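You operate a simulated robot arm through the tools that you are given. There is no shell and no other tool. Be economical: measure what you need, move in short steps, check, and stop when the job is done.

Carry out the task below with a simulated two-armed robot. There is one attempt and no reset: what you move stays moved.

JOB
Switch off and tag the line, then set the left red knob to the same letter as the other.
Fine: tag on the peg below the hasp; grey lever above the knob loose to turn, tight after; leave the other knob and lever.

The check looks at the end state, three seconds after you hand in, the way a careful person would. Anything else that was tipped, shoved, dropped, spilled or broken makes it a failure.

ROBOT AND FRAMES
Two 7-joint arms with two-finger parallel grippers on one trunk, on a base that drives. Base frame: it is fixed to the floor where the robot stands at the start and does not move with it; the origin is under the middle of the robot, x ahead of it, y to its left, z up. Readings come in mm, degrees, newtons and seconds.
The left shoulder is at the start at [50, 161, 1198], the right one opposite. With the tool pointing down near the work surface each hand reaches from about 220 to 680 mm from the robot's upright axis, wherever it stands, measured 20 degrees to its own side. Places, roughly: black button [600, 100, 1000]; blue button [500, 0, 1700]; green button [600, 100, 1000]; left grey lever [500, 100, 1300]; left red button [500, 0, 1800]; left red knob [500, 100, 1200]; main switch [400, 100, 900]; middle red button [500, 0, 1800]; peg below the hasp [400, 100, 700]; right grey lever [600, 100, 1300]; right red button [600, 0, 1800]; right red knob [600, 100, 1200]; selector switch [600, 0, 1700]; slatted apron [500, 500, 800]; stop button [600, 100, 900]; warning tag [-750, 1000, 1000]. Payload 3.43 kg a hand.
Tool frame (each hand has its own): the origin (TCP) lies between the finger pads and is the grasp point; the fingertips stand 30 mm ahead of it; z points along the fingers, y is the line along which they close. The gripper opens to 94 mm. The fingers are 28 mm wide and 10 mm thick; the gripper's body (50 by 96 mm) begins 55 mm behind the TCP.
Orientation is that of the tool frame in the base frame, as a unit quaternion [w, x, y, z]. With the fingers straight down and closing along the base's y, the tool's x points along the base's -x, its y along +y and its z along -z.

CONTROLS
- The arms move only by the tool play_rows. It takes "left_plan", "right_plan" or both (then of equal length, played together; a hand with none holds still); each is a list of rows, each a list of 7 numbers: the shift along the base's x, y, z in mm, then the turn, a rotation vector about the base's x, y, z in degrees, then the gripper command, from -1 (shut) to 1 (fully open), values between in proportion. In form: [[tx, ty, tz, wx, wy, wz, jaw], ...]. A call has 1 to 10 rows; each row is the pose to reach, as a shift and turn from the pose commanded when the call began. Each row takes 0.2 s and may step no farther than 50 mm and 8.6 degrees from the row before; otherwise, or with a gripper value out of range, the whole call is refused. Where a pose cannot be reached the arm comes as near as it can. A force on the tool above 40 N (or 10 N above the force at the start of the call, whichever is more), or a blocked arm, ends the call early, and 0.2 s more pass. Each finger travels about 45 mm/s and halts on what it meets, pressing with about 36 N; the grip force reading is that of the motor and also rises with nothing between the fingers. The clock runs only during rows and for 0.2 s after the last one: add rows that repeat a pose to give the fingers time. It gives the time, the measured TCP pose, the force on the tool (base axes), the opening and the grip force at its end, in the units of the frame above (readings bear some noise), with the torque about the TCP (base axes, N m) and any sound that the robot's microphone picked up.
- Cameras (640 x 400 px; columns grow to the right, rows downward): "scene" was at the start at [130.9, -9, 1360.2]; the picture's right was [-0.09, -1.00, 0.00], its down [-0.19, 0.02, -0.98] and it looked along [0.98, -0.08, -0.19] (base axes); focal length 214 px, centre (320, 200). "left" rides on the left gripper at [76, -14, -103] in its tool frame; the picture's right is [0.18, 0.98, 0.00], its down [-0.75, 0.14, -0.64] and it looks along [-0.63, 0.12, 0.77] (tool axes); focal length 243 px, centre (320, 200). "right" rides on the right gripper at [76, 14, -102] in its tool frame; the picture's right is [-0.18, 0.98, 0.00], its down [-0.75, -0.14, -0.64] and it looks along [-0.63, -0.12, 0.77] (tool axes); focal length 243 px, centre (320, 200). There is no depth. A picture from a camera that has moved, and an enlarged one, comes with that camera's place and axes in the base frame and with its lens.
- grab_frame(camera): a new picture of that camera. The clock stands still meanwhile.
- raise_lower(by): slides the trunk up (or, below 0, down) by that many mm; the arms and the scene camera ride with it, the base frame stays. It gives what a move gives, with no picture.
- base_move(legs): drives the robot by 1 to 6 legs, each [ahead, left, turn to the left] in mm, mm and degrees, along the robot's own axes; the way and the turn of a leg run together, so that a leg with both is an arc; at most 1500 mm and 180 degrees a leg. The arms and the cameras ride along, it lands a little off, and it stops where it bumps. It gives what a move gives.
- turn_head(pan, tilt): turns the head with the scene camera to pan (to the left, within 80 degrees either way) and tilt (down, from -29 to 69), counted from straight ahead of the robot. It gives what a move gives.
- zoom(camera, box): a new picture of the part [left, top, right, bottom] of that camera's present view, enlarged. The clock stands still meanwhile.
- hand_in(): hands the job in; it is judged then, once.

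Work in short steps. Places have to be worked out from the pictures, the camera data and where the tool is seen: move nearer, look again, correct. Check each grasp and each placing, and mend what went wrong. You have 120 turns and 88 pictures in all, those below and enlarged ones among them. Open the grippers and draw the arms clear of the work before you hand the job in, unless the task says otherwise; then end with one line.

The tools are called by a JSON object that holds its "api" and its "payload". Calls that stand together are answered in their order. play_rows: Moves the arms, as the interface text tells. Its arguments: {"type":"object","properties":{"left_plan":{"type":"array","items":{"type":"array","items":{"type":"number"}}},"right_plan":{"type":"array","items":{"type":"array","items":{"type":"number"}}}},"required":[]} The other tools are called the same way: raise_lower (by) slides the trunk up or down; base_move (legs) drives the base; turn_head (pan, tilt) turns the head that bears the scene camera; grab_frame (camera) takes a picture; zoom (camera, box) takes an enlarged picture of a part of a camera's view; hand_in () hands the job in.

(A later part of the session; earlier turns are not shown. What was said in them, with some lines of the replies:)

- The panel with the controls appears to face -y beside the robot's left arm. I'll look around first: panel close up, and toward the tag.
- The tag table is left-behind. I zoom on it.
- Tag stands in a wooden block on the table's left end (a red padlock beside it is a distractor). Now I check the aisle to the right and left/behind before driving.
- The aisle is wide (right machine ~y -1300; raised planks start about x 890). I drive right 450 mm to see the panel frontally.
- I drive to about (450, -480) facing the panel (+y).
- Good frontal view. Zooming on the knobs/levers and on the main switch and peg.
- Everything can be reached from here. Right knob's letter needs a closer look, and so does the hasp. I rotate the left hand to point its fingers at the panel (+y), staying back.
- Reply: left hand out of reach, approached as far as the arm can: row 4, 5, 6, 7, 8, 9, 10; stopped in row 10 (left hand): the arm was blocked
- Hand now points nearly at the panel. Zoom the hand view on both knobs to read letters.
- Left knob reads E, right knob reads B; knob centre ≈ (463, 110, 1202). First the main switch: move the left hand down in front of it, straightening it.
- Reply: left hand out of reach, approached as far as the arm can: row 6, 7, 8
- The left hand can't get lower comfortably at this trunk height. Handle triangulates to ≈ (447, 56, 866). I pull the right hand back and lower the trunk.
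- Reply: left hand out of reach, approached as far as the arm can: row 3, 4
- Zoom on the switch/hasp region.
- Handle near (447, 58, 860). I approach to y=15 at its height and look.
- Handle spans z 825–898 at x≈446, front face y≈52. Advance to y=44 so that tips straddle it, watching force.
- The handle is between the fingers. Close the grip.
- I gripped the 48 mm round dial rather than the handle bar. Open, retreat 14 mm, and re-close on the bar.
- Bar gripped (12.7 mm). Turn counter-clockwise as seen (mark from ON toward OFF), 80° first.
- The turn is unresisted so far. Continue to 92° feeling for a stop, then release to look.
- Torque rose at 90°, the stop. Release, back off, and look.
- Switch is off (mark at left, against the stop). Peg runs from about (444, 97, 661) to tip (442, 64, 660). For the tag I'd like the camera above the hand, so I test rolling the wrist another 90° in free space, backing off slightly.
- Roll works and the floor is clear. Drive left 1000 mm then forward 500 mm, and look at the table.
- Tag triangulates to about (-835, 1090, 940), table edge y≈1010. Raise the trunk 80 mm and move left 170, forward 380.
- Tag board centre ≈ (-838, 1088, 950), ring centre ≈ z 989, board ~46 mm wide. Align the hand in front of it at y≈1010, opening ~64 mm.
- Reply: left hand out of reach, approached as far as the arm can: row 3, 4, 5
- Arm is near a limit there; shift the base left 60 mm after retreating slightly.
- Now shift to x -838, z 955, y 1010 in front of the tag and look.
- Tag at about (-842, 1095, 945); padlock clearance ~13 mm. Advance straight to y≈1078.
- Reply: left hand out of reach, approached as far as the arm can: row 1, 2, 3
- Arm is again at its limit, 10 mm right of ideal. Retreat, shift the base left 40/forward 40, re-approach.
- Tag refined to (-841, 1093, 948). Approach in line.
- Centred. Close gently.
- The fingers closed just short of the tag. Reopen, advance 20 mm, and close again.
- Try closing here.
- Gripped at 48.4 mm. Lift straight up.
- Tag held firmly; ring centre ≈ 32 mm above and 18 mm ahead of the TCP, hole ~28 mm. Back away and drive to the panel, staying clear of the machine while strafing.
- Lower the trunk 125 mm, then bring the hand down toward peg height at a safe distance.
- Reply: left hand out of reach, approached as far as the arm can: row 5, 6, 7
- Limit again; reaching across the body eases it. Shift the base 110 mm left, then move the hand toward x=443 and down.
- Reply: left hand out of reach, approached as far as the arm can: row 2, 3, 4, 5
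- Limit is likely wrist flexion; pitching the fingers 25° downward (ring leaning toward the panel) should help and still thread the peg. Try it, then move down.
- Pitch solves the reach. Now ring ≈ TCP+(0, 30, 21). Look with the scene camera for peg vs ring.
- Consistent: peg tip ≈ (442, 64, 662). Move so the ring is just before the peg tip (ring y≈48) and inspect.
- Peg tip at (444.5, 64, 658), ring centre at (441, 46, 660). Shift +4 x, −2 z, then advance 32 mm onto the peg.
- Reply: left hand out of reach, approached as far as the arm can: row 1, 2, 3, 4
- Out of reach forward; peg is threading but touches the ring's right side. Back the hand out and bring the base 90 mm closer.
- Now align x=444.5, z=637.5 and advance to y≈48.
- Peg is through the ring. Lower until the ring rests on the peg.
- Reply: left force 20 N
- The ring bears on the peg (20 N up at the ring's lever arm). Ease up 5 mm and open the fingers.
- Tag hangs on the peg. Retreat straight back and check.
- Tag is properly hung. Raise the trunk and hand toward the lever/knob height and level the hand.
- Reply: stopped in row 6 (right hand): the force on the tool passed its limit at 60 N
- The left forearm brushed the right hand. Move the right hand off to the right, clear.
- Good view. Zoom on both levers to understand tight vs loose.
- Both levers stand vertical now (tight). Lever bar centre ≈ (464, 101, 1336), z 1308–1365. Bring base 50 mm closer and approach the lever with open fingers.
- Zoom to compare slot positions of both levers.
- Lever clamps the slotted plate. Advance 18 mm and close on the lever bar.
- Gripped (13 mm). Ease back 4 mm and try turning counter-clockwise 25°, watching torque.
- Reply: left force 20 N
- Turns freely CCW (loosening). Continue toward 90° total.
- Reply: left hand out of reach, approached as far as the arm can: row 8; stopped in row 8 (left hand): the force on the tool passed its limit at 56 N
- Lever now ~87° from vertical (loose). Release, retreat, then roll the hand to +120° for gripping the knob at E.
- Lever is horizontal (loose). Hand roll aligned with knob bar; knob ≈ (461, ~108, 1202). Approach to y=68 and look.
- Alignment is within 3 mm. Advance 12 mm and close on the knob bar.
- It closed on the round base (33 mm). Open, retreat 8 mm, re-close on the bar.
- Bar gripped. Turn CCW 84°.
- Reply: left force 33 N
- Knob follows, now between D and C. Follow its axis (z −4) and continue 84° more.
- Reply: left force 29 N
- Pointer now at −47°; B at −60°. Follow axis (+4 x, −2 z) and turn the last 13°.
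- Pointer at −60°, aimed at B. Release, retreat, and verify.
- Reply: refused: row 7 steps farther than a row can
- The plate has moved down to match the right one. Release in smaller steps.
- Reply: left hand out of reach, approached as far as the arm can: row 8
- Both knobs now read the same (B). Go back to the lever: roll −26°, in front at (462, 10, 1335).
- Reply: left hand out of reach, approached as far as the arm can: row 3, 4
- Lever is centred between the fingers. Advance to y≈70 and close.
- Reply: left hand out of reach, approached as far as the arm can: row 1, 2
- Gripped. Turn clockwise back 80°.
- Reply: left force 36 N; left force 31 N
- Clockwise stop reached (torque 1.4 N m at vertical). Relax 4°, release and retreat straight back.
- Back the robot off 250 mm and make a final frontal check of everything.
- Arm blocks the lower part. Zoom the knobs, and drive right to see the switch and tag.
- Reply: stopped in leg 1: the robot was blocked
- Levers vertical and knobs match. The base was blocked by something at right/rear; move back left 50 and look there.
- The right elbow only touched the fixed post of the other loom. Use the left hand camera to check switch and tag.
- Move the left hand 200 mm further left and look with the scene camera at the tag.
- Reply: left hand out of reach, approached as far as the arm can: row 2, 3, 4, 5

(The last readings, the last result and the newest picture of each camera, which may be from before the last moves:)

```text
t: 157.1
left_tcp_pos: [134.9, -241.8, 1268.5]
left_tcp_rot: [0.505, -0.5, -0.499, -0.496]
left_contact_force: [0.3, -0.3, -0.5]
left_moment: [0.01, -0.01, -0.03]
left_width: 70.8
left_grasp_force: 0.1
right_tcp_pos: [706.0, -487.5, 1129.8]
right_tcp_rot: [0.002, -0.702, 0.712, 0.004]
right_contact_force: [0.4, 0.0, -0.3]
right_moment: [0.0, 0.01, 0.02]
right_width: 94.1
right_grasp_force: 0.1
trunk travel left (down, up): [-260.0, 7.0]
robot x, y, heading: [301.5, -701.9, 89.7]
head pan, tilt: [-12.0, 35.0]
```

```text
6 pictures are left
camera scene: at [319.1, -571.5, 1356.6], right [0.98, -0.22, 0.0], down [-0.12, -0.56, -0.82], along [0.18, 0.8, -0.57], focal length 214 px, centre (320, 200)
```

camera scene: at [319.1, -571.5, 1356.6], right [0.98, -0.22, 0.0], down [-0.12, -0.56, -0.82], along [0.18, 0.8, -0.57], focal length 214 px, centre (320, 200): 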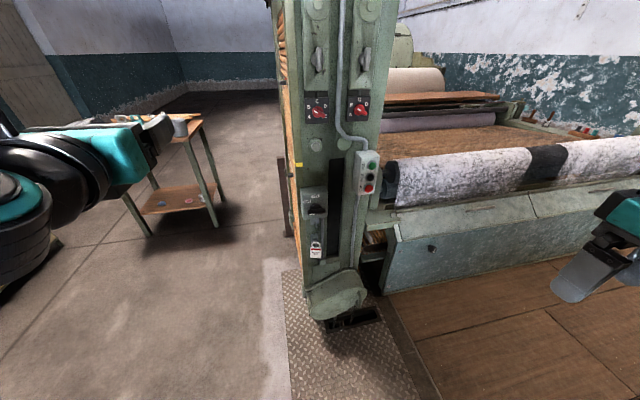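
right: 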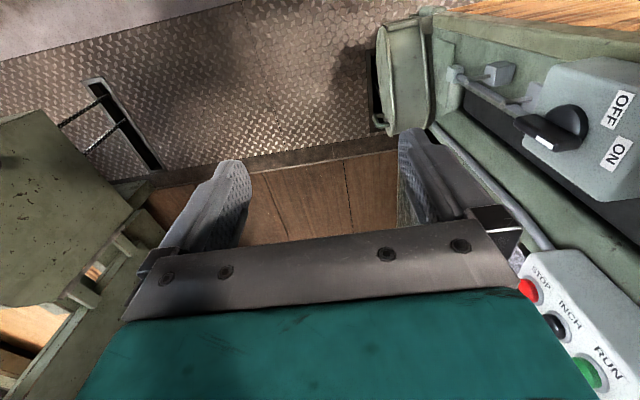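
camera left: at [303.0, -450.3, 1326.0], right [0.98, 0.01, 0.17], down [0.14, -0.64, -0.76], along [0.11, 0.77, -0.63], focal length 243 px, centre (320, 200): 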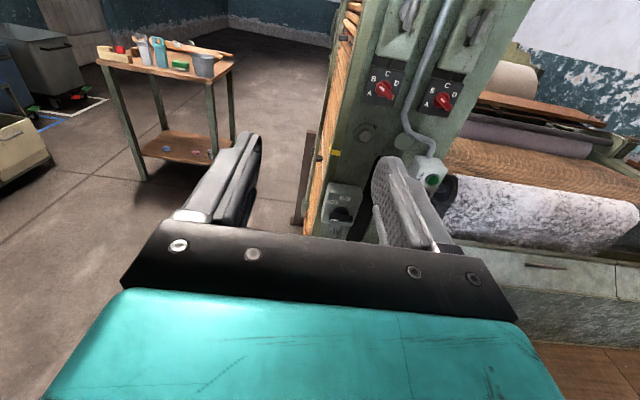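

Final zoom on switch, tag, and knobs.

{"api": "zoom", "payload": {"camera": "scene", "box": [285, 160, 385, 270]}}

{"api": "zoom", "payload": {"camera": "scene", "box": [290, 30, 390, 130]}}

```text
3.64 times, centred on (335, 215) of scene
camera zoom: at [319.1, -571.5, 1356.6], right [0.98, -0.22, 0.0], down [-0.12, -0.56, -0.82], along [0.18, 0.8, -0.57], focal length 780 px, centre (266, 146)
```

zoom: 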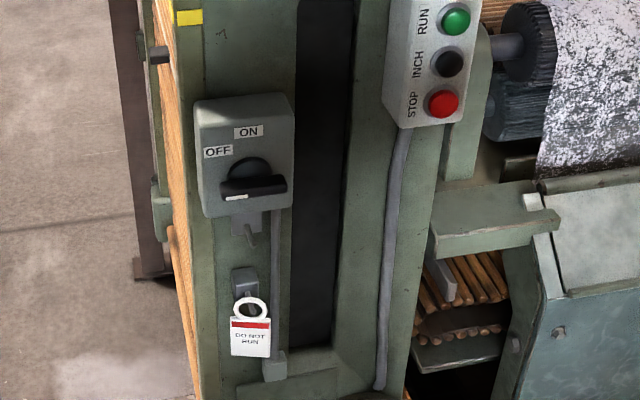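

```text
4.00 times, centred on (340, 80) of scene
camera zoom: at [319.1, -571.5, 1356.6], right [0.98, -0.22, 0.0], down [-0.12, -0.56, -0.82], along [0.18, 0.8, -0.57], focal length 858 px, centre (240, 680)
```

zoom: 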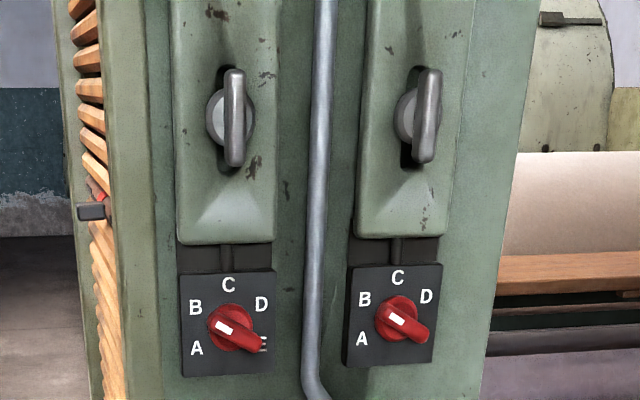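

Switch is off, the tag hangs on the peg, both knobs read B, and both levers are vertical. The arms are clear with the grippers open, so I'm handing in.

{"api": "hand_in", "payload": {}}

```text
The job is handed in.
```

The job is handed in: the main switch is off, the warning tag hangs on the peg below the hasp, the left red knob is on B like the right one, and its lever is tight again. While backing away at the end, the robot was blocked once, apparently by its right elbow against the post of the other machine. The view afterwards showed nothing moved.
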